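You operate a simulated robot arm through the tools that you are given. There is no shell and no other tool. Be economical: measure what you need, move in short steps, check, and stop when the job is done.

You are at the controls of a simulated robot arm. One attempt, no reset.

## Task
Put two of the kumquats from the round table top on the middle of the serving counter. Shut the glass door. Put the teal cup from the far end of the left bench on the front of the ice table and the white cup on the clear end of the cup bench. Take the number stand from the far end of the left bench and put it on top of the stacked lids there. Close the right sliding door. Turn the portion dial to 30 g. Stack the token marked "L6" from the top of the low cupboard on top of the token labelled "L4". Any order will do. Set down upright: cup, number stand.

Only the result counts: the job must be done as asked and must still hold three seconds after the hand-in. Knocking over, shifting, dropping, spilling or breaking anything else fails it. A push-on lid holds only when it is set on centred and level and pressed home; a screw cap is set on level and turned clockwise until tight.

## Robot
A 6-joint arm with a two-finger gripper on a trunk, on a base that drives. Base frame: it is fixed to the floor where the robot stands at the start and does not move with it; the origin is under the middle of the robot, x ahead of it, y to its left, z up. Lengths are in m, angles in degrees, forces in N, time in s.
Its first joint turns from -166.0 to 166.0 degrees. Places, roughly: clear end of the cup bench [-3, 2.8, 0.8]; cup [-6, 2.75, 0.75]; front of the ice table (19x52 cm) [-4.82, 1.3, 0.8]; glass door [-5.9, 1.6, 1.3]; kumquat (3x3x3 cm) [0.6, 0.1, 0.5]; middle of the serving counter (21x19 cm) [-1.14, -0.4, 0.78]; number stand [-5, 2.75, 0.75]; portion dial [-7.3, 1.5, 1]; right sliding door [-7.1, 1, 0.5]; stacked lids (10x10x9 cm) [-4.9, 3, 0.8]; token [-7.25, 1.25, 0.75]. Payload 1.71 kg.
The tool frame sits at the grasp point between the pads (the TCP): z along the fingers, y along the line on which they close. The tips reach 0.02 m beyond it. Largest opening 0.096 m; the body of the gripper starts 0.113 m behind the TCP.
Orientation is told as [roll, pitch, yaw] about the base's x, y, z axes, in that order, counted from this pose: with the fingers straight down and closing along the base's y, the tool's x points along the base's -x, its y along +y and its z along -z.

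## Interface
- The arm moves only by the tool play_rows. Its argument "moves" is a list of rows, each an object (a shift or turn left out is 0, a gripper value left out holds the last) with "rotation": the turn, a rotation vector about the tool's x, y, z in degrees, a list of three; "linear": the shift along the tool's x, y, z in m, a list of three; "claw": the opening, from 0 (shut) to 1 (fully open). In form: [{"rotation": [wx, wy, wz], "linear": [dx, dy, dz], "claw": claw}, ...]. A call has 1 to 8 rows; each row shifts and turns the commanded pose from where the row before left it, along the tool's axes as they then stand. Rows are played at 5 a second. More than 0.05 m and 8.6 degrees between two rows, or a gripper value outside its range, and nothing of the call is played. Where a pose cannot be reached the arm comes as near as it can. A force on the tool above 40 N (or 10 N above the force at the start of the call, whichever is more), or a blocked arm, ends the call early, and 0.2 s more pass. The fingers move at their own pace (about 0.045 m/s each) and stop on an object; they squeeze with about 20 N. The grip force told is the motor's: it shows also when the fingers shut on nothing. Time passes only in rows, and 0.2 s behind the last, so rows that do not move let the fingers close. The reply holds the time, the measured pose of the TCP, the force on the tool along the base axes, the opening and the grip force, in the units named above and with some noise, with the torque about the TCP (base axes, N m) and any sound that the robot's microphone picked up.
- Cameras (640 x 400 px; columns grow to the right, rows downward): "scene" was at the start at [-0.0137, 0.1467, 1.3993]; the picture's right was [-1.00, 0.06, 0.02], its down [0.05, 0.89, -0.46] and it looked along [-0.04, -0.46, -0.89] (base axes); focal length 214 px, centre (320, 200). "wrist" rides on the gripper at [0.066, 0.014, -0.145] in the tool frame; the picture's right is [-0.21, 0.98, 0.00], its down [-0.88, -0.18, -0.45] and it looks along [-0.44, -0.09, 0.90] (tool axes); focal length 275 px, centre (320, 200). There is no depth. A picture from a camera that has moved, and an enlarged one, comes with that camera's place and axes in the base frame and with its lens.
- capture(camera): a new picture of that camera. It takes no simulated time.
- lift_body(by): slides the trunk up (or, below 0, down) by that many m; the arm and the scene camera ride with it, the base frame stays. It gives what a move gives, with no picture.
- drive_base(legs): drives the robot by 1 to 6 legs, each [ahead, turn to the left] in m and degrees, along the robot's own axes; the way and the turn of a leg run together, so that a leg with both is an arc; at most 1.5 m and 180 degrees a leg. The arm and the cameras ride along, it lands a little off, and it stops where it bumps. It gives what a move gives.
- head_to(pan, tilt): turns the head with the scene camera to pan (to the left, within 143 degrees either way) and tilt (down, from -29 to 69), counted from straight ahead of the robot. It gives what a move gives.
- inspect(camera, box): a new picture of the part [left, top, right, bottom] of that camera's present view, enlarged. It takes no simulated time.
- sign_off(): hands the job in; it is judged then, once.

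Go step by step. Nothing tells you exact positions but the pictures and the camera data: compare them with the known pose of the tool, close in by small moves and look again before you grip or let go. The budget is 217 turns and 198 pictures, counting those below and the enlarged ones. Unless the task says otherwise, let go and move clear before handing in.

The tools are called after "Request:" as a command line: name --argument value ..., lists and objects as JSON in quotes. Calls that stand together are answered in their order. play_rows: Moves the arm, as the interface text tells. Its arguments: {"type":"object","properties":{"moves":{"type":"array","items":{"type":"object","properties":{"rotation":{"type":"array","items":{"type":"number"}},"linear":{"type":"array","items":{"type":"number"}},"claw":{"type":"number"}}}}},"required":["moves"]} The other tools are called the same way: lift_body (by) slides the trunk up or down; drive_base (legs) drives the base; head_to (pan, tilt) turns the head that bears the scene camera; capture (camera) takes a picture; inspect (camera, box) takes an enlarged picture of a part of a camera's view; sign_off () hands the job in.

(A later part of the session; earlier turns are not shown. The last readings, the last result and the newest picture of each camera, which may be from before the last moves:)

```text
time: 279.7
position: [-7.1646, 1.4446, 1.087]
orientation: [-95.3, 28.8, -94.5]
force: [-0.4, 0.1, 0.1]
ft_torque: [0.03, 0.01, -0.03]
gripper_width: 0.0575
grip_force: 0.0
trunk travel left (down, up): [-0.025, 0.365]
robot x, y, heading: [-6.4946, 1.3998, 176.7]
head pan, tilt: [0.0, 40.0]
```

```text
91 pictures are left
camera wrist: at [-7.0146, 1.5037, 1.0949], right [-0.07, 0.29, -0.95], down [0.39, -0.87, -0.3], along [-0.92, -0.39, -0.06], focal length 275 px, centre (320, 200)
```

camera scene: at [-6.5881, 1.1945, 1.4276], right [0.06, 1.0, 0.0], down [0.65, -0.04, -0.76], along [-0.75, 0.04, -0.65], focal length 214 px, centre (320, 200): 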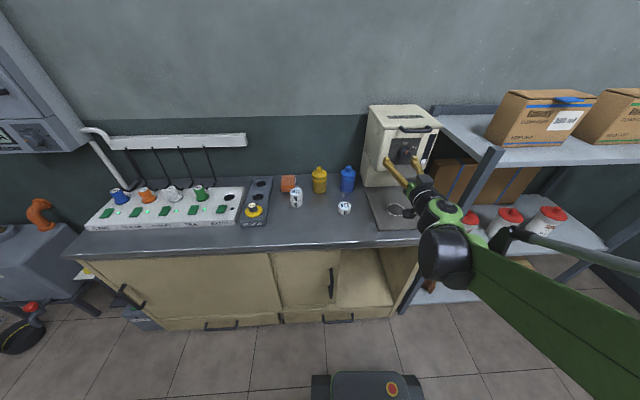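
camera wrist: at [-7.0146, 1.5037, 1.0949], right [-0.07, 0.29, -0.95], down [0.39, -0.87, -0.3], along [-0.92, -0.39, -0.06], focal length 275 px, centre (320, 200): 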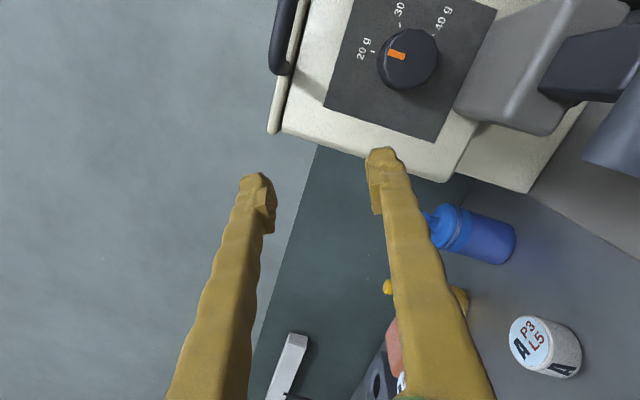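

Request:
play_rows --moves '[{"rotation": [0, 0, -8.5]}, {"rotation": [0, 0, -8.5]}, {"rotation": [0, 0, -8.5]}, {"rotation": [0, 0, -8.5]}, {"rotation": [0, 0, -8.5]}, {"rotation": [0, 0, -8.5]}, {"rotation": [0, 0, -8.5]}, {}]'

Request:
capture --camera "wrist"

```text
time: 281.5
position: [-7.1627, 1.4453, 1.0859]
orientation: [-159.7, 85.0, -161.6]
force: [-0.4, 0.3, -0.2]
ft_torque: [0.0, -0.04, 0.0]
gripper_width: 0.0577
grip_force: 0.1
trunk travel left (down, up): [-0.025, 0.365]
robot x, y, heading: [-6.4974, 1.3956, 176.6]
head pan, tilt: [0.0, 40.0]
```

```text
90 pictures are left
camera wrist: at [-7.0123, 1.455, 1.1404], right [0.01, 0.97, -0.23], down [0.37, -0.22, -0.9], along [-0.93, -0.07, -0.36], focal length 275 px, centre (320, 200)
```

wrist: 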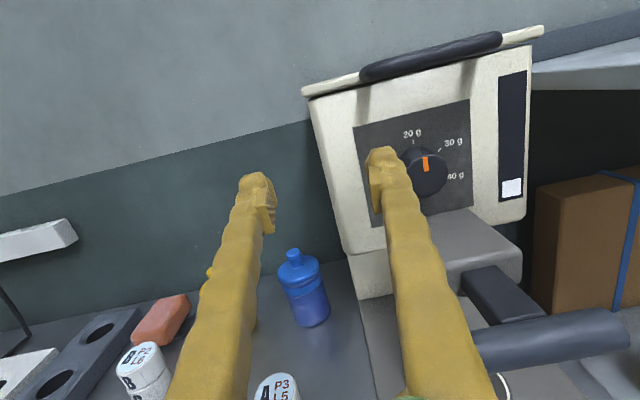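

Camera is now on top. I tilt the hand slightly downward, move in front of the dial, and preset −30°.

Request:
play_rows --moves '[{"rotation": [2, -5.2, 0], "linear": [-0.012, 0.031, 0], "claw": 0.75}, {"rotation": [0, -5.2, 0], "linear": [-0.012, 0.031, 0]}, {"linear": [-0.012, 0.031, 0]}, {"rotation": [0, 0, -7.5]}, {"rotation": [0, 0, -7.5]}, {"rotation": [0, 0, -7.5]}, {"rotation": [0, 0, -7.5]}, {}]'

Request:
capture --camera "wrist"

Request:
inspect --camera "scene" --box '[360, 110, 460, 200]'

```text
time: 283.3
position: [-7.1643, 1.5234, 1.0571]
orientation: [78.1, 61.1, 79.9]
force: [0.4, 0.0, -0.5]
ft_torque: [0.01, -0.01, -0.03]
gripper_width: 0.0717
grip_force: 0.0
out of reach, approached as far as the arm can: row 1
trunk travel left (down, up): [-0.025, 0.365]
robot x, y, heading: [-6.4969, 1.401, 176.5]
head pan, tilt: [0.0, 40.0]
```

```text
89 pictures are left
camera wrist: at [-7.0252, 1.5046, 1.1352], right [-0.03, 0.96, 0.28], down [0.53, 0.26, -0.81], along [-0.85, 0.12, -0.51], focal length 275 px, centre (320, 200)
```

wrist: 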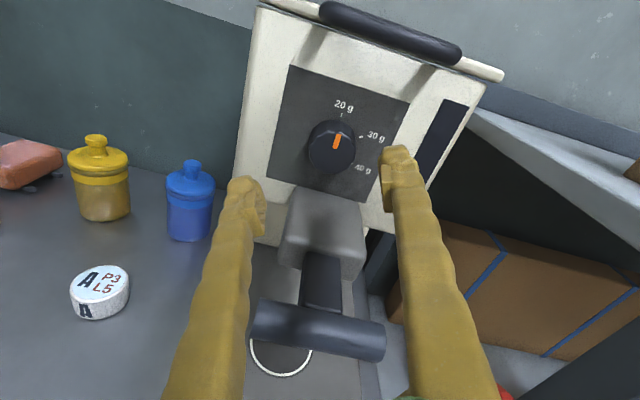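

```text
4.44 times, centred on (410, 155) of scene
camera zoom: at [-6.5886, 1.195, 1.4277], right [0.06, 1.0, 0.0], down [0.65, -0.04, -0.76], along [-0.75, 0.04, -0.65], focal length 953 px, centre (-80, 400)
```

zoom: 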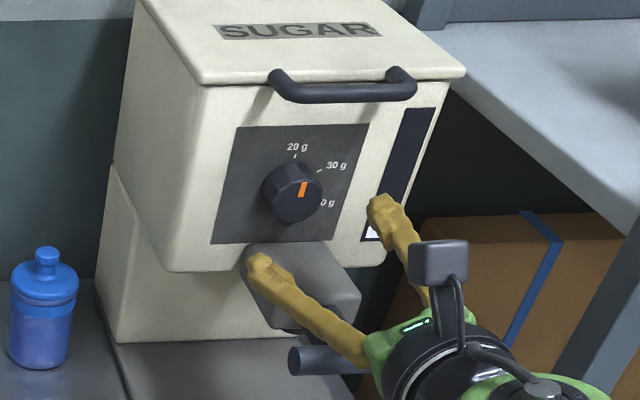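

Request:
play_rows --moves '[{"linear": [-0.005, 0.01, 0.02]}, {"linear": [0, 0, 0.03]}, {}]'

Request:
capture --camera "wrist"

Request:
inspect --camera "scene" --box '[360, 110, 460, 200]'

```text
time: 284.1
position: [-7.2147, 1.5334, 1.0524]
orientation: [78.1, 61.2, 79.8]
force: [0.2, -0.3, -0.2]
ft_torque: [-0.01, -0.03, -0.01]
gripper_width: 0.0719
grip_force: 0.1
trunk travel left (down, up): [-0.025, 0.365]
robot x, y, heading: [-6.4976, 1.3986, 176.6]
head pan, tilt: [0.0, 40.0]
```

```text
87 pictures are left
camera wrist: at [-7.0754, 1.5154, 1.1317], right [-0.03, 0.96, 0.28], down [0.53, 0.25, -0.81], along [-0.85, 0.12, -0.51], focal length 275 px, centre (320, 200)
```

wrist: 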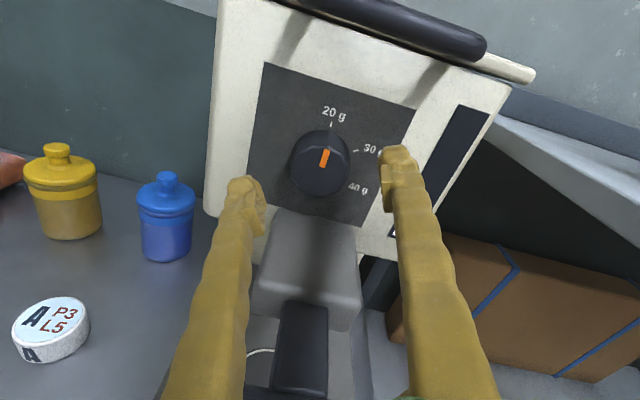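

```text
4.44 times, centred on (410, 155) of scene
camera zoom: at [-6.5887, 1.195, 1.4277], right [0.06, 1.0, 0.0], down [0.65, -0.04, -0.76], along [-0.75, 0.04, -0.65], focal length 953 px, centre (-80, 400)
```

zoom: 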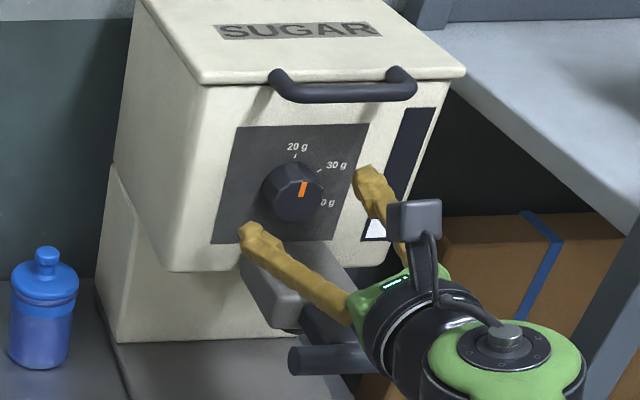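

Request:
play_rows --moves '[{"linear": [0.0026, 0.0014, 0.02]}, {"linear": [0, 0, 0.014]}, {}]'

Request:
capture --camera "wrist"

```text
time: 284.9
position: [-7.2487, 1.535, 1.0528]
orientation: [78.1, 61.3, 79.8]
force: [-0.8, -0.7, 1.2]
ft_torque: [0.03, -0.01, -0.04]
gripper_width: 0.0721
grip_force: 0.1
trunk travel left (down, up): [-0.025, 0.365]
robot x, y, heading: [-6.4972, 1.3987, 176.5]
head pan, tilt: [0.0, 40.0]
```

```text
85 pictures are left
camera wrist: at [-7.1089, 1.5151, 1.1317], right [-0.03, 0.96, 0.28], down [0.53, 0.26, -0.81], along [-0.85, 0.12, -0.51], focal length 275 px, centre (320, 200)
```

wrist: 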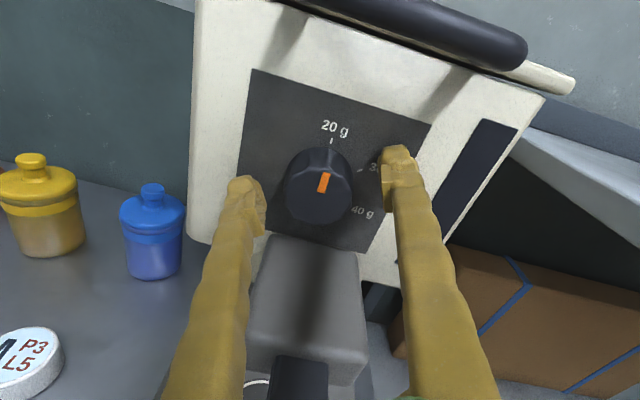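

Request:
play_rows --moves '[{"claw": 0.3}, {}, {}, {}, {}]'

Request:
capture --camera "wrist"

```text
time: 286.1
position: [-7.2489, 1.533, 1.0521]
orientation: [78.1, 61.2, 79.8]
force: [3.0, -10.8, -9.1]
ft_torque: [-0.03, -0.07, 0.08]
gripper_width: 0.0401
grip_force: 35.2
trunk travel left (down, up): [-0.025, 0.365]
robot x, y, heading: [-6.4989, 1.3958, 176.8]
head pan, tilt: [0.0, 40.0]
```

```text
84 pictures are left
camera wrist: at [-7.1087, 1.5142, 1.1315], right [-0.03, 0.96, 0.28], down [0.53, 0.26, -0.81], along [-0.85, 0.12, -0.51], focal length 275 px, centre (320, 200)
```

wrist: 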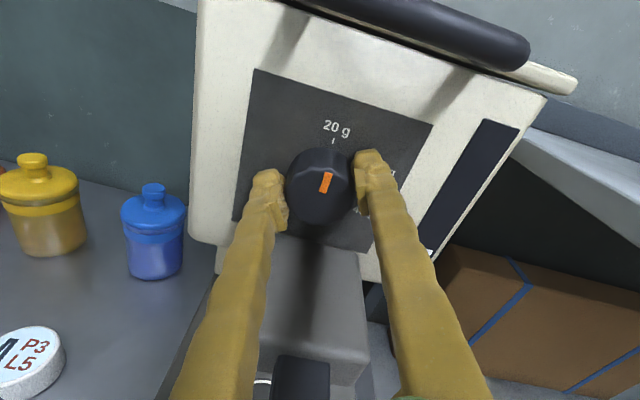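

Knob gripped. Centre slightly and turn +30°, then check.

Request:
play_rows --moves '[{"linear": [0, -0.002, 0]}, {"rotation": [0, 0, 7.5]}, {"rotation": [0, 0, 7.5]}, {"rotation": [0, 0, 7.5]}, {"rotation": [0, 0, 7.5]}, {}]'

Request:
capture --camera "wrist"

```text
time: 287.5
position: [-7.248, 1.534, 1.0507]
orientation: [-17.8, 84.0, -17.6]
force: [-20.0, 16.1, 18.8]
ft_torque: [0.03, 0.29, 0.06]
gripper_width: 0.0394
grip_force: 35.2
trunk travel left (down, up): [-0.025, 0.365]
robot x, y, heading: [-6.4967, 1.3992, 176.7]
head pan, tilt: [0.0, 40.0]
```

```text
83 pictures are left
camera wrist: at [-7.1086, 1.5494, 1.1308], right [0.02, 0.97, -0.24], down [0.53, -0.21, -0.82], along [-0.85, -0.11, -0.52], focal length 275 px, centre (320, 200)
```

wrist: 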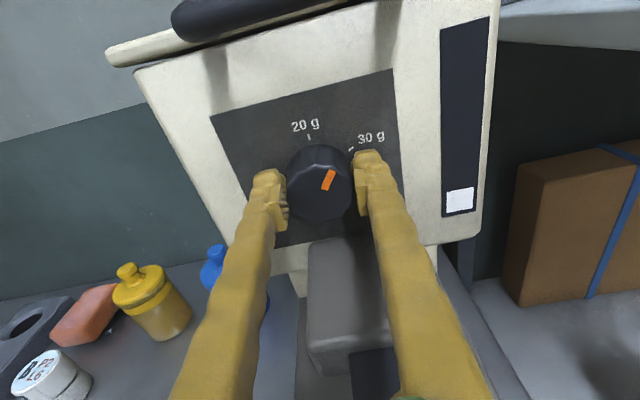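

Request:
play_rows --moves '[{"linear": [0.001, 0.001, 0.001], "rotation": [0, 0, 7.5]}, {"rotation": [0, 0, 7.5]}, {"rotation": [0, 0, 7.5]}, {"rotation": [0, 0, 7.5]}, {}]'

Request:
capture --camera "wrist"

```text
time: 288.7
position: [-7.2481, 1.5329, 1.051]
orientation: [-79.2, 57.7, -80.5]
force: [15.4, 1.8, -26.5]
ft_torque: [0.02, -0.32, 0.11]
gripper_width: 0.0395
grip_force: 35.1
trunk travel left (down, up): [-0.025, 0.365]
robot x, y, heading: [-6.4997, 1.3999, 176.6]
head pan, tilt: [0.0, 40.0]
```

```text
82 pictures are left
camera wrist: at [-7.1069, 1.5801, 1.1143], right [0.07, 0.72, -0.69], down [0.51, -0.62, -0.6], along [-0.86, -0.31, -0.41], focal length 275 px, centre (320, 200)
```

wrist: 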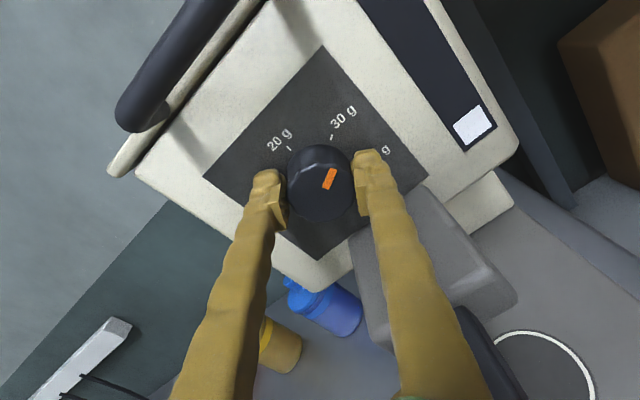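

The pointer lines up with 30 g. Release and back off, then verify.

Request:
play_rows --moves '[{"claw": 0.5}, {"claw": 0.75}, {}, {"linear": [0, 0, -0.03]}, {"linear": [0, 0, -0.03]}, {"linear": [0, 0, -0.03]}, {}]'

Request:
capture --camera "wrist"

Request:
inspect --camera "scene" --box '[380, 130, 430, 170]'

```text
time: 290.3
position: [-7.1604, 1.5356, 1.0622]
orientation: [-79.3, 57.9, -80.5]
force: [1.0, -0.2, -0.7]
ft_torque: [-0.01, -0.01, 0.01]
gripper_width: 0.0722
grip_force: 0.0
trunk travel left (down, up): [-0.025, 0.365]
robot x, y, heading: [-6.4976, 1.3978, 176.8]
head pan, tilt: [0.0, 40.0]
```

```text
81 pictures are left
camera wrist: at [-7.0189, 1.5816, 1.1241], right [0.06, 0.72, -0.69], down [0.51, -0.61, -0.6], along [-0.86, -0.31, -0.41], focal length 275 px, centre (320, 200)
```

wrist: 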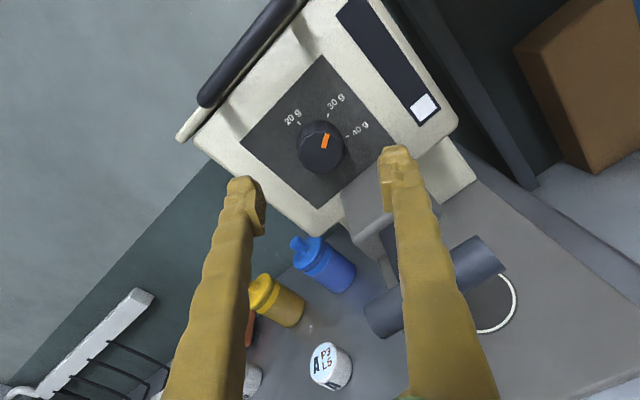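

```text
10.00 times, centred on (405, 150) of scene
camera zoom: at [-6.5881, 1.1949, 1.4277], right [0.06, 1.0, 0.0], down [0.65, -0.04, -0.76], along [-0.76, 0.04, -0.65], focal length 2145 px, centre (-530, 700)
```

zoom: 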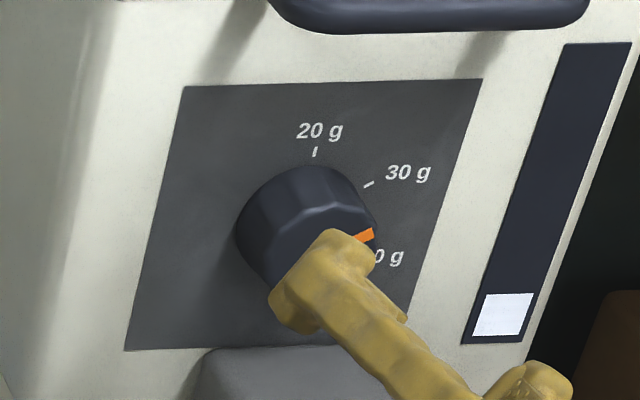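

Request:
inspect --camera "wrist" --box '[270, 80, 380, 190]'

```text
3.64 times, centred on (325, 135) of wrist
camera zoom: at [-7.0189, 1.5816, 1.1241], right [0.06, 0.72, -0.69], down [0.51, -0.61, -0.6], along [-0.86, -0.31, -0.41], focal length 1001 px, centre (302, 436)
```

zoom: 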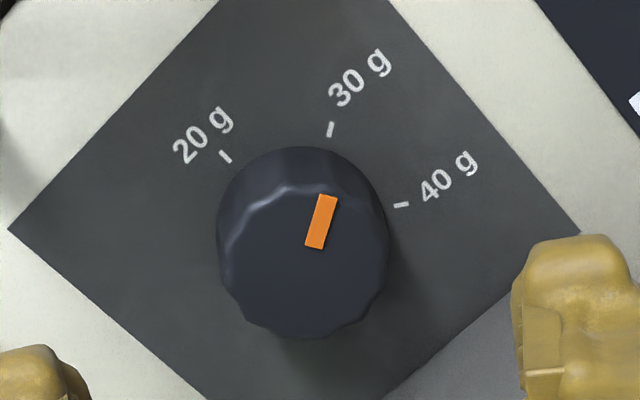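

Dial set at 30 g. Now unwind the wrist and prepare for the sliding door.

Request:
play_rows --moves '[{"linear": [0.035, -0.02, -0.02], "claw": 0.5}, {"linear": [0.035, -0.02, -0.01]}, {"rotation": [0, 0, 8.4], "linear": [0.02, -0.015, 0]}, {"rotation": [0, 0, 8.4]}, {"rotation": [0, 0, 8.4]}, {"rotation": [0, 0, 8.4]}, {"rotation": [0, 0, 8.4]}, {"rotation": [0, 0, 8.4]}]'

Request:
play_rows --moves '[{"rotation": [0, 0, 8.4]}, {"rotation": [0, 0, 8.4]}, {"rotation": [0, 0, 8.4]}, {"rotation": [0, 0, 8.4]}, {"rotation": [0, 0, 8.4]}, {"rotation": [0, 0, 8.4]}, {"rotation": [0, 0, 8.4]}, {"rotation": [0, 0, 8.4]}]'

Request:
play_rows --moves '[{"rotation": [0, 0, 8.4]}, {"rotation": [0, 0, 8.4]}, {"rotation": [0, 0, 8.4]}, {"rotation": [0, 0, 6]}]'

Request:
drive_base --legs '[[0, 65], [-0.32, 0], [0, -65]]'

Request:
capture --camera "scene"

```text
time: 292.1
position: [-7.1386, 1.5347, 1.1684]
orientation: [-84.3, 7.8, -89.0]
force: [0.5, -0.3, -0.2]
ft_torque: [-0.03, 0.0, -0.03]
gripper_width: 0.0479
grip_force: 0.1
trunk travel left (down, up): [-0.025, 0.365]
robot x, y, heading: [-6.5001, 1.3996, 176.5]
head pan, tilt: [0.0, 40.0]
```

```text
time: 293.9
position: [-7.1394, 1.5341, 1.1694]
orientation: [-78.9, -58.9, -99.2]
force: [-0.1, 0.7, -0.4]
ft_torque: [0.02, 0.02, 0.0]
gripper_width: 0.0479
grip_force: 0.0
trunk travel left (down, up): [-0.025, 0.365]
robot x, y, heading: [-6.4994, 1.3977, 176.7]
head pan, tilt: [0.0, 40.0]
```

```text
time: 294.9
position: [-7.1397, 1.5352, 1.1685]
orientation: [6.3, -84.3, 173.9]
force: [-0.3, -0.1, 0.6]
ft_torque: [0.01, -0.02, 0.04]
gripper_width: 0.0481
grip_force: 0.2
trunk travel left (down, up): [-0.025, 0.365]
robot x, y, heading: [-6.4994, 1.396, 176.7]
head pan, tilt: [0.0, 40.0]
```

```text
time: 306.3
position: [-6.9967, 1.8039, 1.1694]
orientation: [5.4, -84.3, 176.7]
force: [-0.2, 0.4, -0.4]
ft_torque: [-0.02, -0.01, -0.02]
gripper_width: 0.0479
grip_force: 0.1
trunk travel left (down, up): [-0.025, 0.365]
robot x, y, heading: [-6.3503, 1.6829, 178.2]
head pan, tilt: [0.0, 40.0]
```

```text
78 pictures are left
camera scene: at [-6.4357, 1.4755, 1.4277], right [0.03, 1.0, 0.0], down [0.65, -0.02, -0.76], along [-0.76, 0.02, -0.65], focal length 214 px, centre (320, 200)
```

scene: 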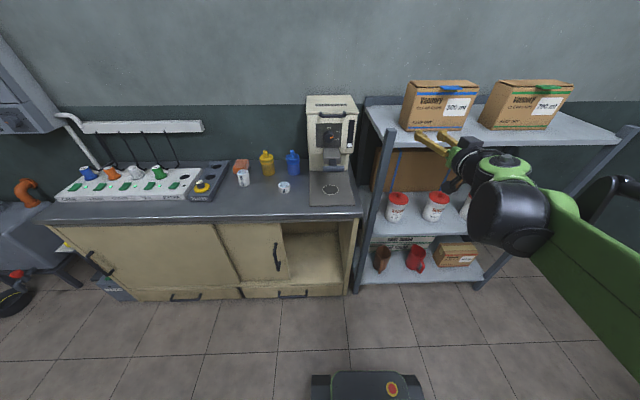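

Handle triangulates to (-7.099,1.271,z≈0.48). I bring the hand down in front of it, then tilt it down.

Request:
play_rows --moves '[{"linear": [0.025, 0.036, -0.01]}, {"linear": [0.03, 0.038, -0.01]}, {"linear": [0.03, 0.038, -0.01]}, {"linear": [0.03, 0.038, 0]}, {"linear": [0.03, 0.038, 0]}, {"linear": [0.03, 0.038, 0]}, {"linear": [0.03, 0.038, 0]}, {"linear": [0.03, 0.038, 0]}]'

Request:
play_rows --moves '[{"linear": [0.03, 0.038, 0]}, {"linear": [0.03, 0.038, 0]}, {"linear": [0.03, 0.038, 0]}, {"linear": [0.03, 0.038, 0]}, {"linear": [0.03, 0.038, 0]}, {"linear": [0.03, 0.038, 0]}, {"rotation": [0, 8.3, 0]}, {"rotation": [0, 8.3, 0]}]'

Request:
play_rows --moves '[{"rotation": [0, 8.3, 0]}, {"rotation": [0, 8.3, 0]}, {"rotation": [0, 6, 0]}, {}]'

Request:
capture --camera "wrist"

Request:
capture --camera "scene"

```text
time: 308.1
position: [-6.9154, 1.5016, 0.9494]
orientation: [5.1, -85.3, 177.0]
force: [0.1, -0.3, -0.8]
ft_torque: [0.03, 0.01, 0.01]
gripper_width: 0.0481
grip_force: 0.0
out of reach, approached as far as the arm can: row 4, 5, 6
trunk travel left (down, up): [-0.025, 0.365]
robot x, y, heading: [-6.3514, 1.6805, 178.3]
head pan, tilt: [0.0, 40.0]
```

```text
time: 309.9
position: [-6.9039, 1.2604, 0.7929]
orientation: [1.3, -68.6, -179.2]
force: [-0.6, 0.0, 0.1]
ft_torque: [0.01, 0.0, -0.04]
gripper_width: 0.0481
grip_force: 0.1
out of reach, approached as far as the arm can: row 4, 5, 6
trunk travel left (down, up): [-0.025, 0.365]
robot x, y, heading: [-6.3531, 1.683, 178.3]
head pan, tilt: [0.0, 40.0]
```

```text
time: 310.9
position: [-6.9048, 1.2606, 0.7914]
orientation: [0.7, -46.0, -178.4]
force: [-0.4, 1.0, -0.1]
ft_torque: [-0.02, 0.03, -0.01]
gripper_width: 0.0483
grip_force: 0.0
trunk travel left (down, up): [-0.025, 0.365]
robot x, y, heading: [-6.3528, 1.6813, 178.3]
head pan, tilt: [0.0, 40.0]
```

```text
77 pictures are left
camera wrist: at [-6.7523, 1.2524, 0.8461], right [-0.11, -0.98, 0.16], down [-0.3, 0.18, 0.94], along [-0.95, 0.06, -0.31], focal length 275 px, centre (320, 200)
```

wrist: 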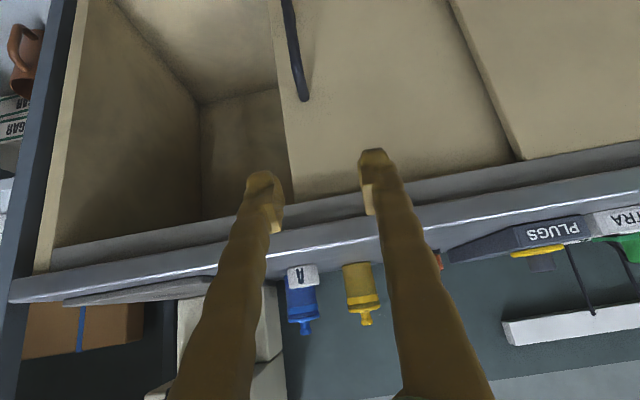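

```text
76 pictures are left
camera scene: at [-6.4357, 1.4753, 1.4276], right [0.03, 1.0, 0.0], down [0.65, -0.02, -0.76], along [-0.76, 0.02, -0.65], focal length 214 px, centre (320, 200)
```

scene: 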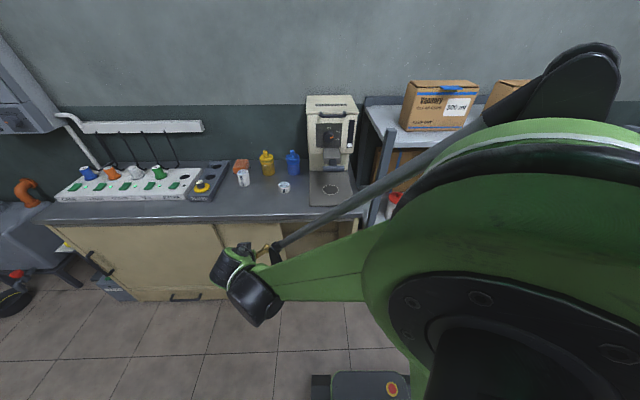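

Request:
play_rows --moves '[{"linear": [0.04, -0.006, 0]}, {"linear": [0.04, -0.006, 0]}, {"linear": [0, 0, 0.045]}, {"linear": [0, 0, 0.045]}, {"linear": [0, 0, 0.045]}, {"linear": [0, 0, 0.045]}, {"linear": [0, 0, 0.045]}, {}]'

Request:
capture --camera "wrist"

```text
time: 312.7
position: [-7.0124, 1.2652, 0.5761]
orientation: [0.7, -45.9, -178.5]
force: [-0.2, 0.3, -0.2]
ft_torque: [0.03, -0.02, 0.0]
gripper_width: 0.0479
grip_force: 0.0
trunk travel left (down, up): [-0.025, 0.365]
robot x, y, heading: [-6.3509, 1.6794, 178.4]
head pan, tilt: [0.0, 40.0]
```

```text
75 pictures are left
camera wrist: at [-6.8603, 1.2577, 0.6302], right [-0.11, -0.98, 0.16], down [-0.3, 0.18, 0.94], along [-0.95, 0.06, -0.31], focal length 275 px, centre (320, 200)
```

wrist: 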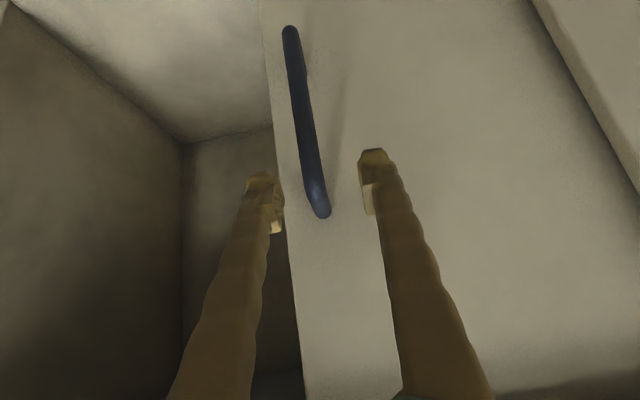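

Request:
play_rows --moves '[{"linear": [0.008, -0.011, 0.035]}, {"linear": [0, 0, 0.035]}, {"linear": [0, 0, 0.03]}, {}]'

Request:
capture --camera "wrist"

```text
time: 313.7
position: [-7.0791, 1.2742, 0.5014]
orientation: [0.7, -46.0, -178.5]
force: [0.4, 1.3, 0.2]
ft_torque: [0.01, 0.01, 0.0]
gripper_width: 0.0483
grip_force: 0.0
trunk travel left (down, up): [-0.025, 0.365]
robot x, y, heading: [-6.352, 1.681, 177.9]
head pan, tilt: [0.0, 40.0]
```

```text
74 pictures are left
camera wrist: at [-6.9271, 1.2646, 0.5555], right [-0.11, -0.98, 0.16], down [-0.3, 0.18, 0.94], along [-0.95, 0.06, -0.31], focal length 275 px, centre (320, 200)
```

wrist: 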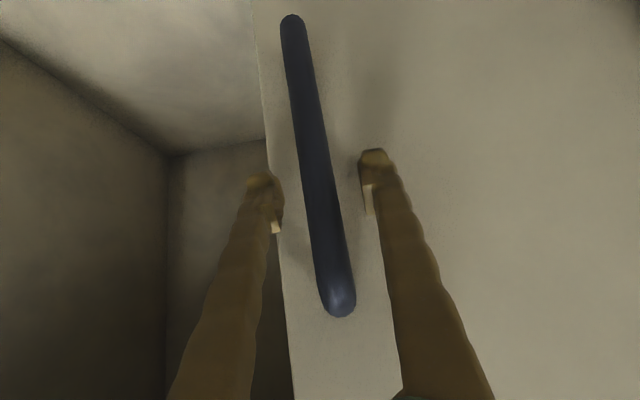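

Request:
play_rows --moves '[{"linear": [0, 0, 0.006]}, {"linear": [0, -0.04, 0]}, {"linear": [0, -0.045, 0]}, {"linear": [0, -0.045, 0]}, {"linear": [0, -0.045, 0]}, {"linear": [0, -0.045, 0]}, {"linear": [0, -0.045, 0]}]'

Request:
capture --camera "wrist"

```text
time: 314.6
position: [-7.0827, 1.3543, 0.5175]
orientation: [0.4, -46.2, -178.3]
force: [0.8, -0.5, -0.8]
ft_torque: [0.05, 0.02, -0.08]
gripper_width: 0.0481
grip_force: 0.2
out of reach, approached as far as the arm can: row 3, 4
trunk travel left (down, up): [-0.025, 0.365]
robot x, y, heading: [-6.3516, 1.6842, 178.4]
head pan, tilt: [0.0, 40.0]
stopped in row 4: the force on the tool passed its limit at 70 N (the readings are from after the stop); the commanded pose is now the measured one
```

```text
73 pictures are left
camera wrist: at [-6.9311, 1.3448, 0.571], right [-0.11, -0.98, 0.15], down [-0.29, 0.18, 0.94], along [-0.95, 0.06, -0.31], focal length 275 px, centre (320, 200)
```

wrist: 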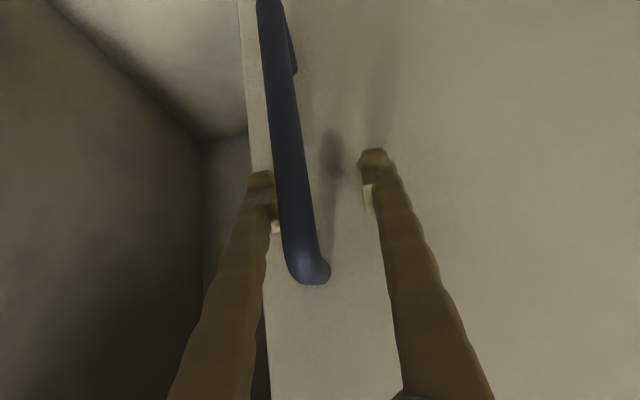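

The arm ran short of reach with this tilt; the door already moved ~9 cm. I steepen the hand and continue.

Request:
play_rows --moves '[{"rotation": [0, 8.3, 0]}, {"rotation": [0, 8.3, 0], "linear": [0.01, 0, 0]}, {"rotation": [0, 4, 0], "linear": [0.005, 0, 0]}, {}]'

Request:
play_rows --moves '[{"linear": [0, -0.04, 0]}, {"linear": [0, -0.04, 0]}, {"linear": [0, -0.04, 0]}, {"linear": [0, -0.04, 0]}]'

Request:
capture --camera "wrist"

```text
time: 315.6
position: [-7.0712, 1.3549, 0.5101]
orientation: [0.4, -25.5, -178.2]
force: [-0.6, 1.6, 0.2]
ft_torque: [-0.01, -0.01, -0.01]
gripper_width: 0.0486
grip_force: 0.3
trunk travel left (down, up): [-0.025, 0.365]
robot x, y, heading: [-6.3489, 1.6803, 177.9]
head pan, tilt: [0.0, 40.0]
```

```text
time: 316.6
position: [-7.0791, 1.5154, 0.5101]
orientation: [0.3, -25.7, -178.2]
force: [0.1, 0.8, 0.8]
ft_torque: [0.01, 0.03, -0.04]
gripper_width: 0.048
grip_force: 0.1
trunk travel left (down, up): [-0.025, 0.365]
robot x, y, heading: [-6.3495, 1.6815, 178.3]
head pan, tilt: [0.0, 40.0]
```

```text
72 pictures are left
camera wrist: at [-6.9548, 1.5053, 0.6128], right [-0.15, -0.98, 0.09], down [-0.6, 0.17, 0.78], along [-0.78, 0.06, -0.62], focal length 275 px, centre (320, 200)
```

wrist: 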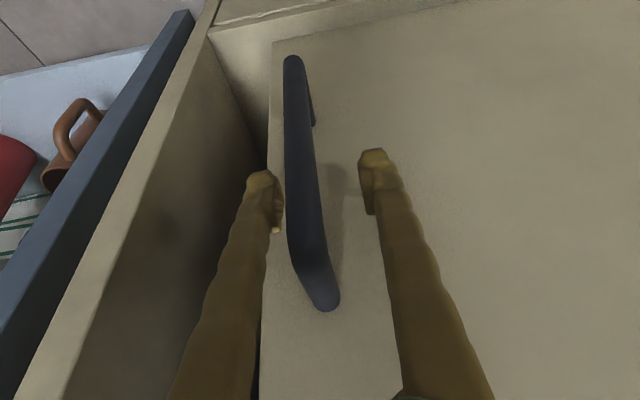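

Request:
play_rows --moves '[{"linear": [0, -0.03, 0]}, {"linear": [0, -0.03, 0]}, {"linear": [0, -0.03, 0]}, {"linear": [0, -0.03, 0]}]'

Request:
capture --camera "wrist"

```text
time: 317.5
position: [-7.0697, 1.6088, 0.5211]
orientation: [1.0, -26.6, -178.0]
force: [12.9, -12.5, 15.5]
ft_torque: [0.32, 0.26, -0.2]
gripper_width: 0.0399
grip_force: 0.0
trunk travel left (down, up): [-0.025, 0.365]
robot x, y, heading: [-6.3531, 1.6834, 178.5]
head pan, tilt: [0.0, 40.0]
stopped in row 4: the force on the tool passed its limit at 111 N (the readings are from after the stop); the commanded pose is now the measured one
```

```text
71 pictures are left
camera wrist: at [-6.9438, 1.6022, 0.623], right [-0.14, -0.98, 0.11], down [-0.59, 0.17, 0.79], along [-0.79, 0.05, -0.61], focal length 275 px, centre (320, 200)
```

wrist: 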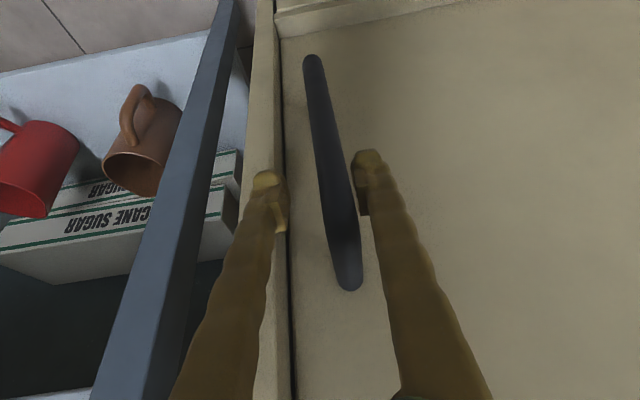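

The sliding door is shut flush. Retract, straighten the hand, then drive to the cups.

Request:
play_rows --moves '[{"linear": [0, 0.006, 0]}, {"linear": [0, 0, -0.03]}, {"linear": [0, 0, -0.045]}, {"linear": [0.02, 0, -0.045]}, {"linear": [0.02, 0, -0.045]}, {"rotation": [0, 8.4, 0], "linear": [0, 0, -0.045]}, {"rotation": [0, 8.4, 0], "linear": [0, 0, -0.045]}, {"rotation": [0, 8.4, 0], "linear": [0, 0, -0.045]}]'

Request:
play_rows --moves '[{"linear": [0, 0, -0.048], "rotation": [0, 1.4, 0], "claw": 1.0}, {"linear": [0.01, 0, -0.048]}, {"linear": [0.01, 0, -0.048]}, {"linear": [0, 0, -0.048]}, {"linear": [0, 0, -0.048]}, {"linear": [0, 0, -0.048]}, {"linear": [0, 0, -0.048]}]'

Request:
inspect --camera "scene" --box '[160, 140, 400, 310]'

Request:
drive_base --legs '[[0, -137], [0.49, 0], [0, 49]]'

Request:
capture --camera "scene"

```text
time: 319.3
position: [-6.9194, 1.6144, 0.7789]
orientation: [0.9, -1.2, -177.6]
force: [-0.7, -0.9, 0.2]
ft_torque: [-0.03, 0.0, 0.0]
gripper_width: 0.0481
grip_force: 0.0
trunk travel left (down, up): [-0.025, 0.365]
robot x, y, heading: [-6.3504, 1.6809, 178.6]
head pan, tilt: [0.0, 40.0]
```

```text
time: 320.9
position: [-6.9021, 1.624, 1.1131]
orientation: [0.9, 0.1, -177.7]
force: [-0.5, -0.6, -1.0]
ft_torque: [0.01, 0.0, 0.0]
gripper_width: 0.0958
grip_force: 0.1
trunk travel left (down, up): [-0.025, 0.365]
robot x, y, heading: [-6.3519, 1.6815, 178.6]
head pan, tilt: [0.0, 40.0]
```

```text
2.35 times, centred on (280, 225) of scene
camera zoom: at [-6.4359, 1.4753, 1.4277], right [0.03, 1.0, 0.0], down [0.65, -0.02, -0.76], along [-0.76, 0.02, -0.65], focal length 505 px, centre (414, 141)
```

zoom: 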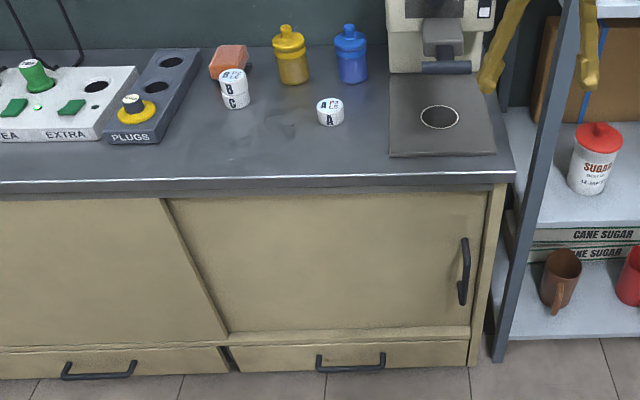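

```text
time: 337.1
position: [-6.0411, 2.5419, 1.1126]
orientation: [0.8, 0.1, 94.1]
force: [-0.3, -0.2, 0.3]
ft_torque: [-0.01, -0.03, 0.0]
gripper_width: 0.0961
grip_force: 0.0
trunk travel left (down, up): [-0.025, 0.365]
robot x, y, heading: [-5.9647, 1.992, 90.0]
head pan, tilt: [0.0, 40.0]
```

```text
69 pictures are left
camera scene: at [-6.1759, 2.0704, 1.4277], right [1.0, 0.0, 0.0], down [0.0, -0.65, -0.76], along [0.0, 0.76, -0.65], focal length 214 px, centre (320, 200)
```

scene: 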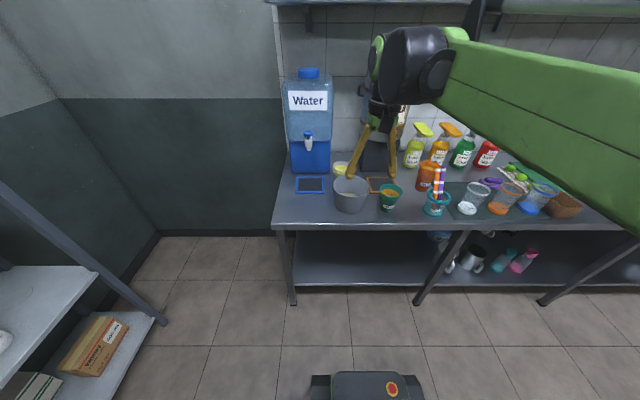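

Request:
inspect --camera "scene" --box '[300, 130, 460, 230]'

Request:
capture --camera "wrist"

```text
4.00 times, centred on (380, 180) of scene
camera zoom: at [-6.1759, 2.0704, 1.4277], right [1.0, 0.0, 0.0], down [0.0, -0.65, -0.76], along [0.0, 0.76, -0.65], focal length 858 px, centre (80, 280)
```

zoom: 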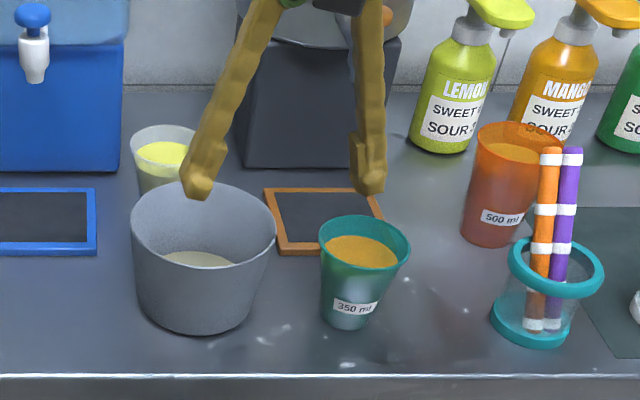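

```text
67 pictures are left
camera wrist: at [-6.0469, 2.4744, 1.2582], right [-0.99, 0.14, 0.01], down [0.13, 0.89, 0.44], along [0.05, 0.44, -0.9], focal length 275 px, centre (320, 200)
```

wrist: 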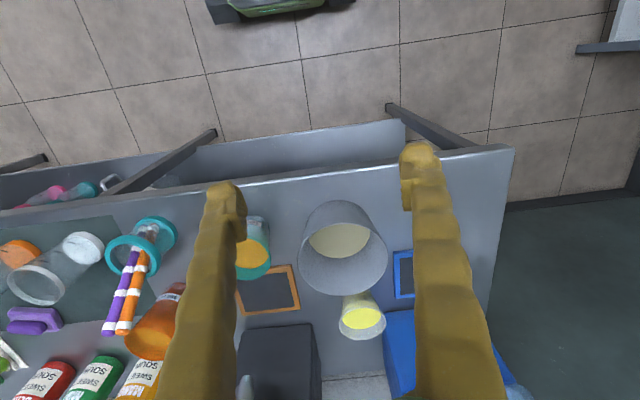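

Both sliding door and tokens look right. The teal cup stands at ≈(-5.89,2.745) and the white at ≈(-6.075,2.925) behind the bucket; rims are ~9 cm at z≈0.90. I tilt the hand 35° forward and approach the teal cup.

Request:
play_rows --moves '[{"rotation": [0, -7, 0], "linear": [0, -0.03, 0]}, {"rotation": [0, -7, 0], "linear": [0, -0.032, 0]}, {"rotation": [0, -7, 0], "linear": [0, -0.032, 0]}, {"rotation": [0, -7, 0], "linear": [0, -0.032, 0]}, {"rotation": [0, -7, 0], "linear": [0, -0.032, 0]}, {"linear": [-0.014, 0, 0.03]}, {"linear": [0, 0, 0.035]}, {}]'

Request:
capture --camera "wrist"

Request:
inspect --camera "scene" --box '[300, 130, 460, 230]'

```text
time: 338.9
position: [-5.8892, 2.5864, 1.0716]
orientation: [0.9, -35.6, 93.6]
force: [0.2, 0.3, 0.6]
ft_torque: [-0.04, -0.02, -0.01]
gripper_width: 0.0961
grip_force: 0.1
trunk travel left (down, up): [-0.025, 0.365]
robot x, y, heading: [-5.9632, 1.9908, 90.0]
head pan, tilt: [0.0, 40.0]
```

```text
66 pictures are left
camera wrist: at [-5.8905, 2.4482, 1.1514], right [-0.99, 0.1, 0.13], down [0.16, 0.46, 0.87], along [0.02, 0.88, -0.47], focal length 275 px, centre (320, 200)
```

wrist: 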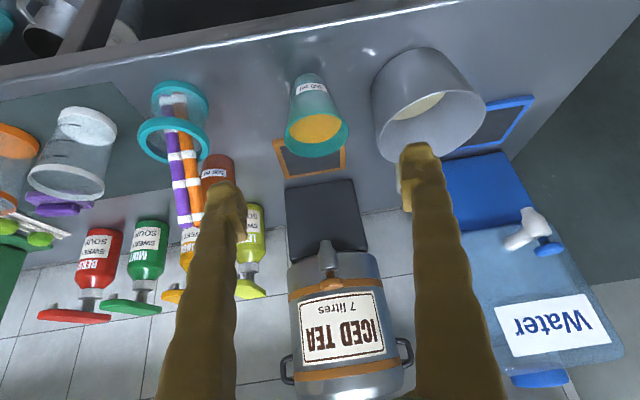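

```text
4.00 times, centred on (380, 180) of scene
camera zoom: at [-6.1759, 2.0705, 1.4277], right [1.0, 0.0, 0.0], down [0.0, -0.65, -0.76], along [0.0, 0.76, -0.65], focal length 858 px, centre (80, 280)
```

zoom: 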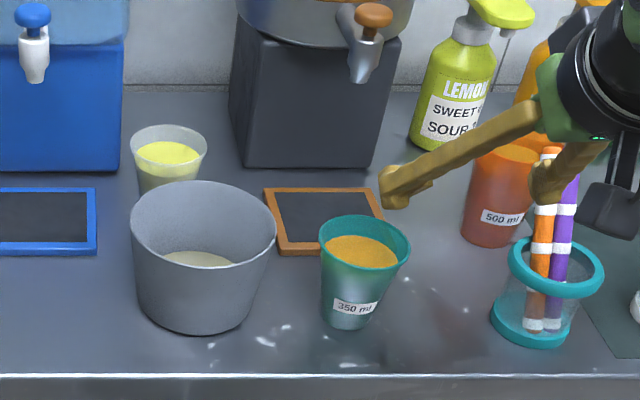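

Request:
play_rows --moves '[{"linear": [-0.0025, -0.0055, 0.04]}, {"linear": [0, 0, 0.045]}, {"linear": [0, 0, 0.045]}, {"linear": [0, 0, 0.045]}, {}]'

Request:
capture --camera "wrist"

Request:
inspect --camera "scene" --box '[340, 140, 460, 230]'

```text
time: 340.1
position: [-5.8945, 2.688, 0.9338]
orientation: [1.0, -35.7, 93.4]
force: [0.3, 0.6, -0.5]
ft_torque: [0.02, 0.02, -0.01]
gripper_width: 0.0962
grip_force: 0.1
trunk travel left (down, up): [-0.025, 0.365]
robot x, y, heading: [-5.9647, 1.9884, 90.2]
head pan, tilt: [0.0, 40.0]
```

```text
64 pictures are left
camera wrist: at [-5.8952, 2.5503, 1.0143], right [-0.99, 0.1, 0.13], down [0.16, 0.47, 0.87], along [0.02, 0.88, -0.47], focal length 275 px, centre (320, 200)
```

wrist: 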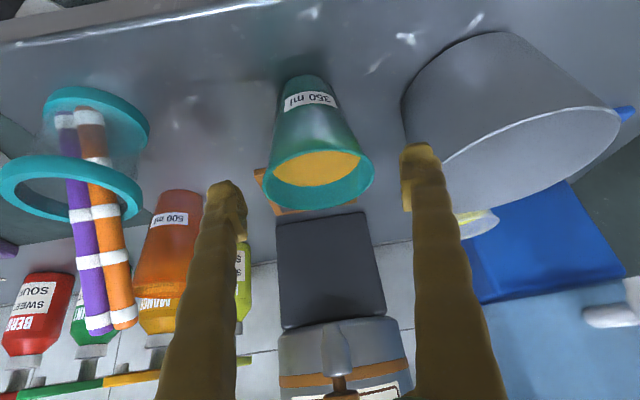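

```text
4.44 times, centred on (400, 185) of scene
camera zoom: at [-6.1759, 2.0707, 1.4277], right [1.0, 0.0, 0.0], down [0.0, -0.65, -0.76], along [0.0, 0.76, -0.65], focal length 953 px, centre (-36, 267)
```

zoom: 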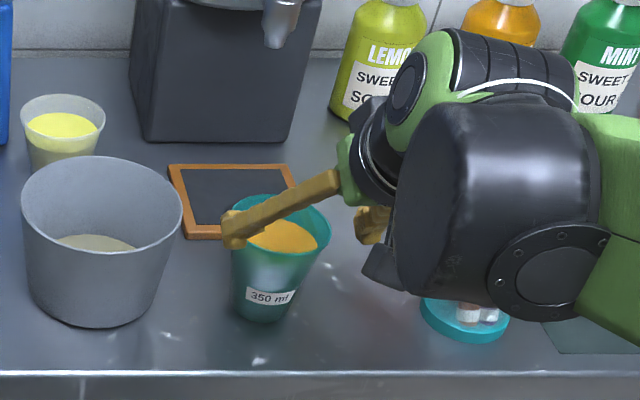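

Request:
play_rows --moves '[{"linear": [0.003, -0.001, 0.03]}, {"linear": [0.003, 0, 0.03]}, {"linear": [0, 0, 0.02]}, {}]'

Request:
capture --camera "wrist"

Request:
inspect --camera "scene" --box '[340, 140, 460, 230]'

```text
time: 341.1
position: [-5.8975, 2.7318, 0.8637]
orientation: [1.0, -35.7, 93.5]
force: [-1.1, 0.7, 0.4]
ft_torque: [-0.01, 0.01, -0.01]
gripper_width: 0.0964
grip_force: 0.1
trunk travel left (down, up): [-0.025, 0.365]
robot x, y, heading: [-5.9627, 1.9941, 90.3]
head pan, tilt: [0.0, 40.0]
```

```text
62 pictures are left
camera wrist: at [-5.8979, 2.5933, 0.945], right [-0.99, 0.1, 0.13], down [0.16, 0.47, 0.87], along [0.02, 0.88, -0.47], focal length 275 px, centre (320, 200)
```

wrist: 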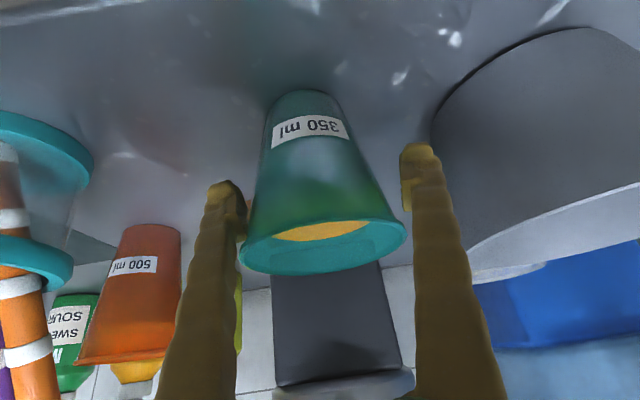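

```text
4.44 times, centred on (400, 185) of scene
camera zoom: at [-6.1759, 2.0706, 1.4277], right [1.0, 0.0, 0.0], down [0.0, -0.65, -0.76], along [0.0, 0.76, -0.65], focal length 953 px, centre (-36, 267)
```

zoom: 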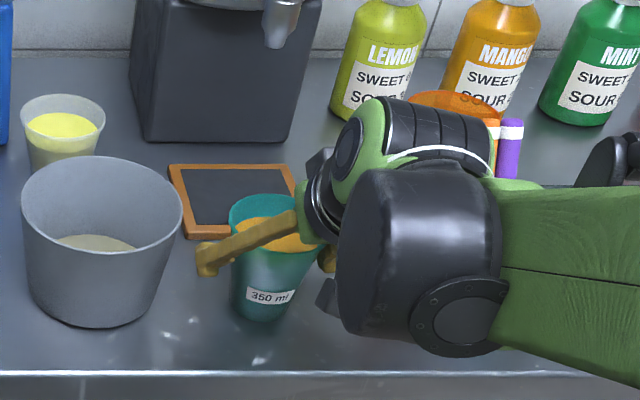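

Centered. Close on the cup.

Request:
play_rows --moves '[{"claw": 0.6}, {}, {}, {}, {}]'

Request:
capture --camera "wrist"

```text
time: 342.3
position: [-5.8966, 2.7316, 0.8658]
orientation: [1.0, -35.7, 93.4]
force: [-0.5, -1.5, 1.9]
ft_torque: [0.07, 0.11, 0.02]
gripper_width: 0.0776
grip_force: 20.3
trunk travel left (down, up): [-0.025, 0.365]
robot x, y, heading: [-5.9646, 1.9937, 90.2]
head pan, tilt: [0.0, 40.0]
```

```text
60 pictures are left
camera wrist: at [-5.8978, 2.593, 0.9454], right [-0.99, 0.1, 0.13], down [0.16, 0.46, 0.87], along [0.02, 0.88, -0.47], focal length 275 px, centre (320, 200)
```

wrist: 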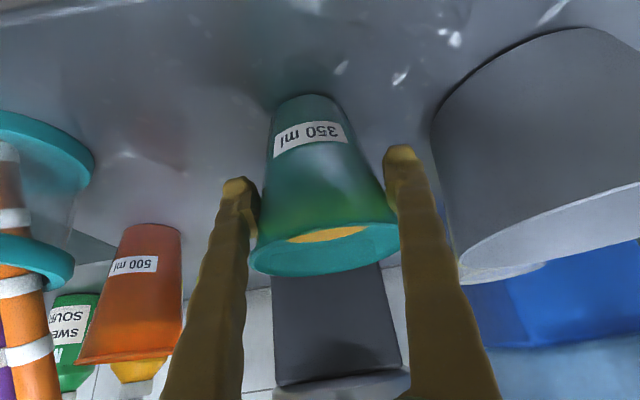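

Held at 0.0776. Lift straight up and look.

Request:
play_rows --moves '[{"linear": [-0.012, 0, -0.016]}, {"linear": [-0.0175, 0, -0.0244]}, {"linear": [-0.0233, 0, -0.0325]}, {"linear": [-0.0233, 0, -0.0325]}, {"linear": [-0.0233, 0, -0.0325]}, {}]'

Request:
capture --camera "scene"

```text
time: 343.7
position: [-5.8961, 2.7324, 1.0331]
orientation: [0.9, -35.6, 93.5]
force: [-0.7, 0.0, -2.5]
ft_torque: [-0.05, -0.01, 0.0]
gripper_width: 0.0767
grip_force: 20.0
trunk travel left (down, up): [-0.025, 0.365]
robot x, y, heading: [-5.966, 1.9909, 90.1]
head pan, tilt: [0.0, 40.0]
```

```text
59 pictures are left
camera scene: at [-6.1758, 2.0705, 1.4277], right [1.0, 0.0, 0.0], down [0.0, -0.65, -0.76], along [0.0, 0.76, -0.65], focal length 214 px, centre (320, 200)
```

scene: 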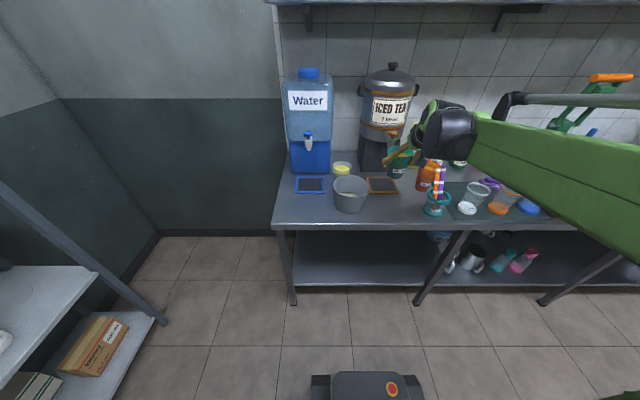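

Cup lifted securely. Retract and drive to the ice table (reverse along the aisle, then face -y).

Request:
play_rows --moves '[{"linear": [0.014, 0, -0.04]}, {"linear": [0.014, 0, -0.04]}, {"linear": [0.014, 0, -0.04]}, {"linear": [0.014, 0, -0.04]}]'

Request:
drive_base --legs '[[0, 90], [-1.1, 0], [0, 90]]'

Request:
capture --camera "scene"

```text
time: 344.7
position: [-5.8832, 2.5918, 1.1344]
orientation: [1.0, -35.7, 93.5]
force: [-0.3, 0.4, -2.5]
ft_torque: [-0.04, -0.02, 0.02]
gripper_width: 0.0761
grip_force: 20.3
trunk travel left (down, up): [-0.025, 0.365]
robot x, y, heading: [-5.9635, 1.9912, 90.0]
head pan, tilt: [0.0, 40.0]
```

```text
time: 364.3
position: [-4.9218, 1.3612, 1.1323]
orientation: [1.0, -35.7, -84.2]
force: [-0.1, 0.7, -2.6]
ft_torque: [0.05, -0.02, -0.01]
gripper_width: 0.0706
grip_force: 19.7
trunk travel left (down, up): [-0.025, 0.365]
robot x, y, heading: [-4.8688, 1.9645, -87.7]
head pan, tilt: [0.0, 40.0]
```

```text
58 pictures are left
camera scene: at [-4.6557, 1.899, 1.4277], right [-1.0, -0.04, 0.0], down [-0.03, 0.65, -0.76], along [0.03, -0.76, -0.65], focal length 214 px, centre (320, 200)
```

scene: 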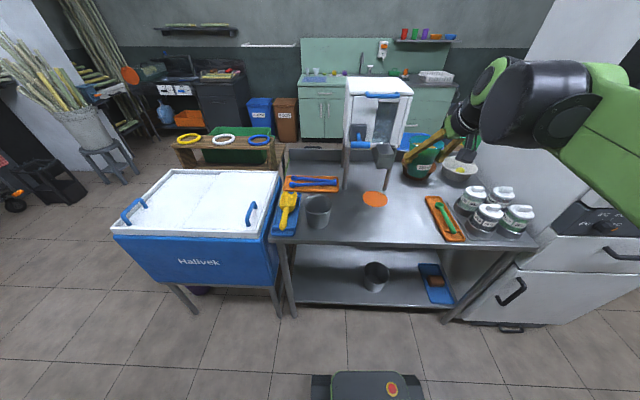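

Request:
inspect --camera "scene" --box '[360, 90, 520, 190]'

Request:
capture --camera "wrist"

```text
4.00 times, centred on (440, 140) of scene
camera zoom: at [-4.6557, 1.899, 1.4277], right [-1.0, -0.04, 0.0], down [-0.03, 0.65, -0.76], along [0.03, -0.76, -0.65], focal length 858 px, centre (-160, 440)
```

zoom: 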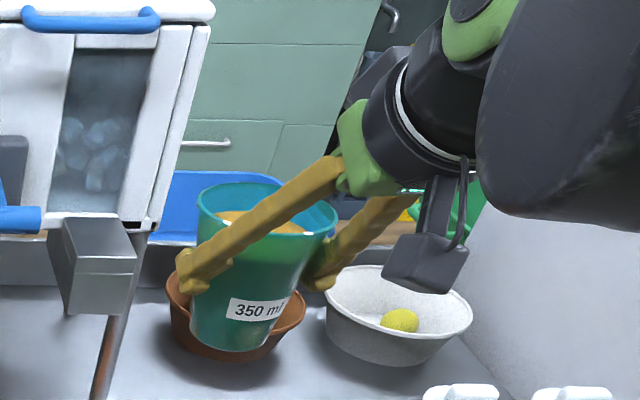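

```text
56 pictures are left
camera wrist: at [-4.9223, 1.4997, 1.2126], right [0.99, -0.06, 0.13], down [-0.15, -0.47, 0.87], along [0.01, -0.88, -0.47], focal length 275 px, centre (320, 200)
```

wrist: 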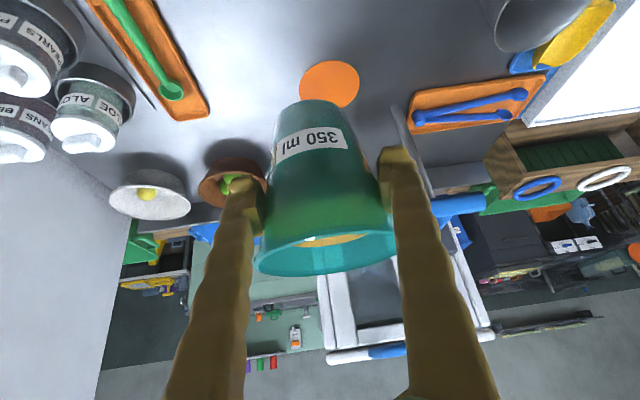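

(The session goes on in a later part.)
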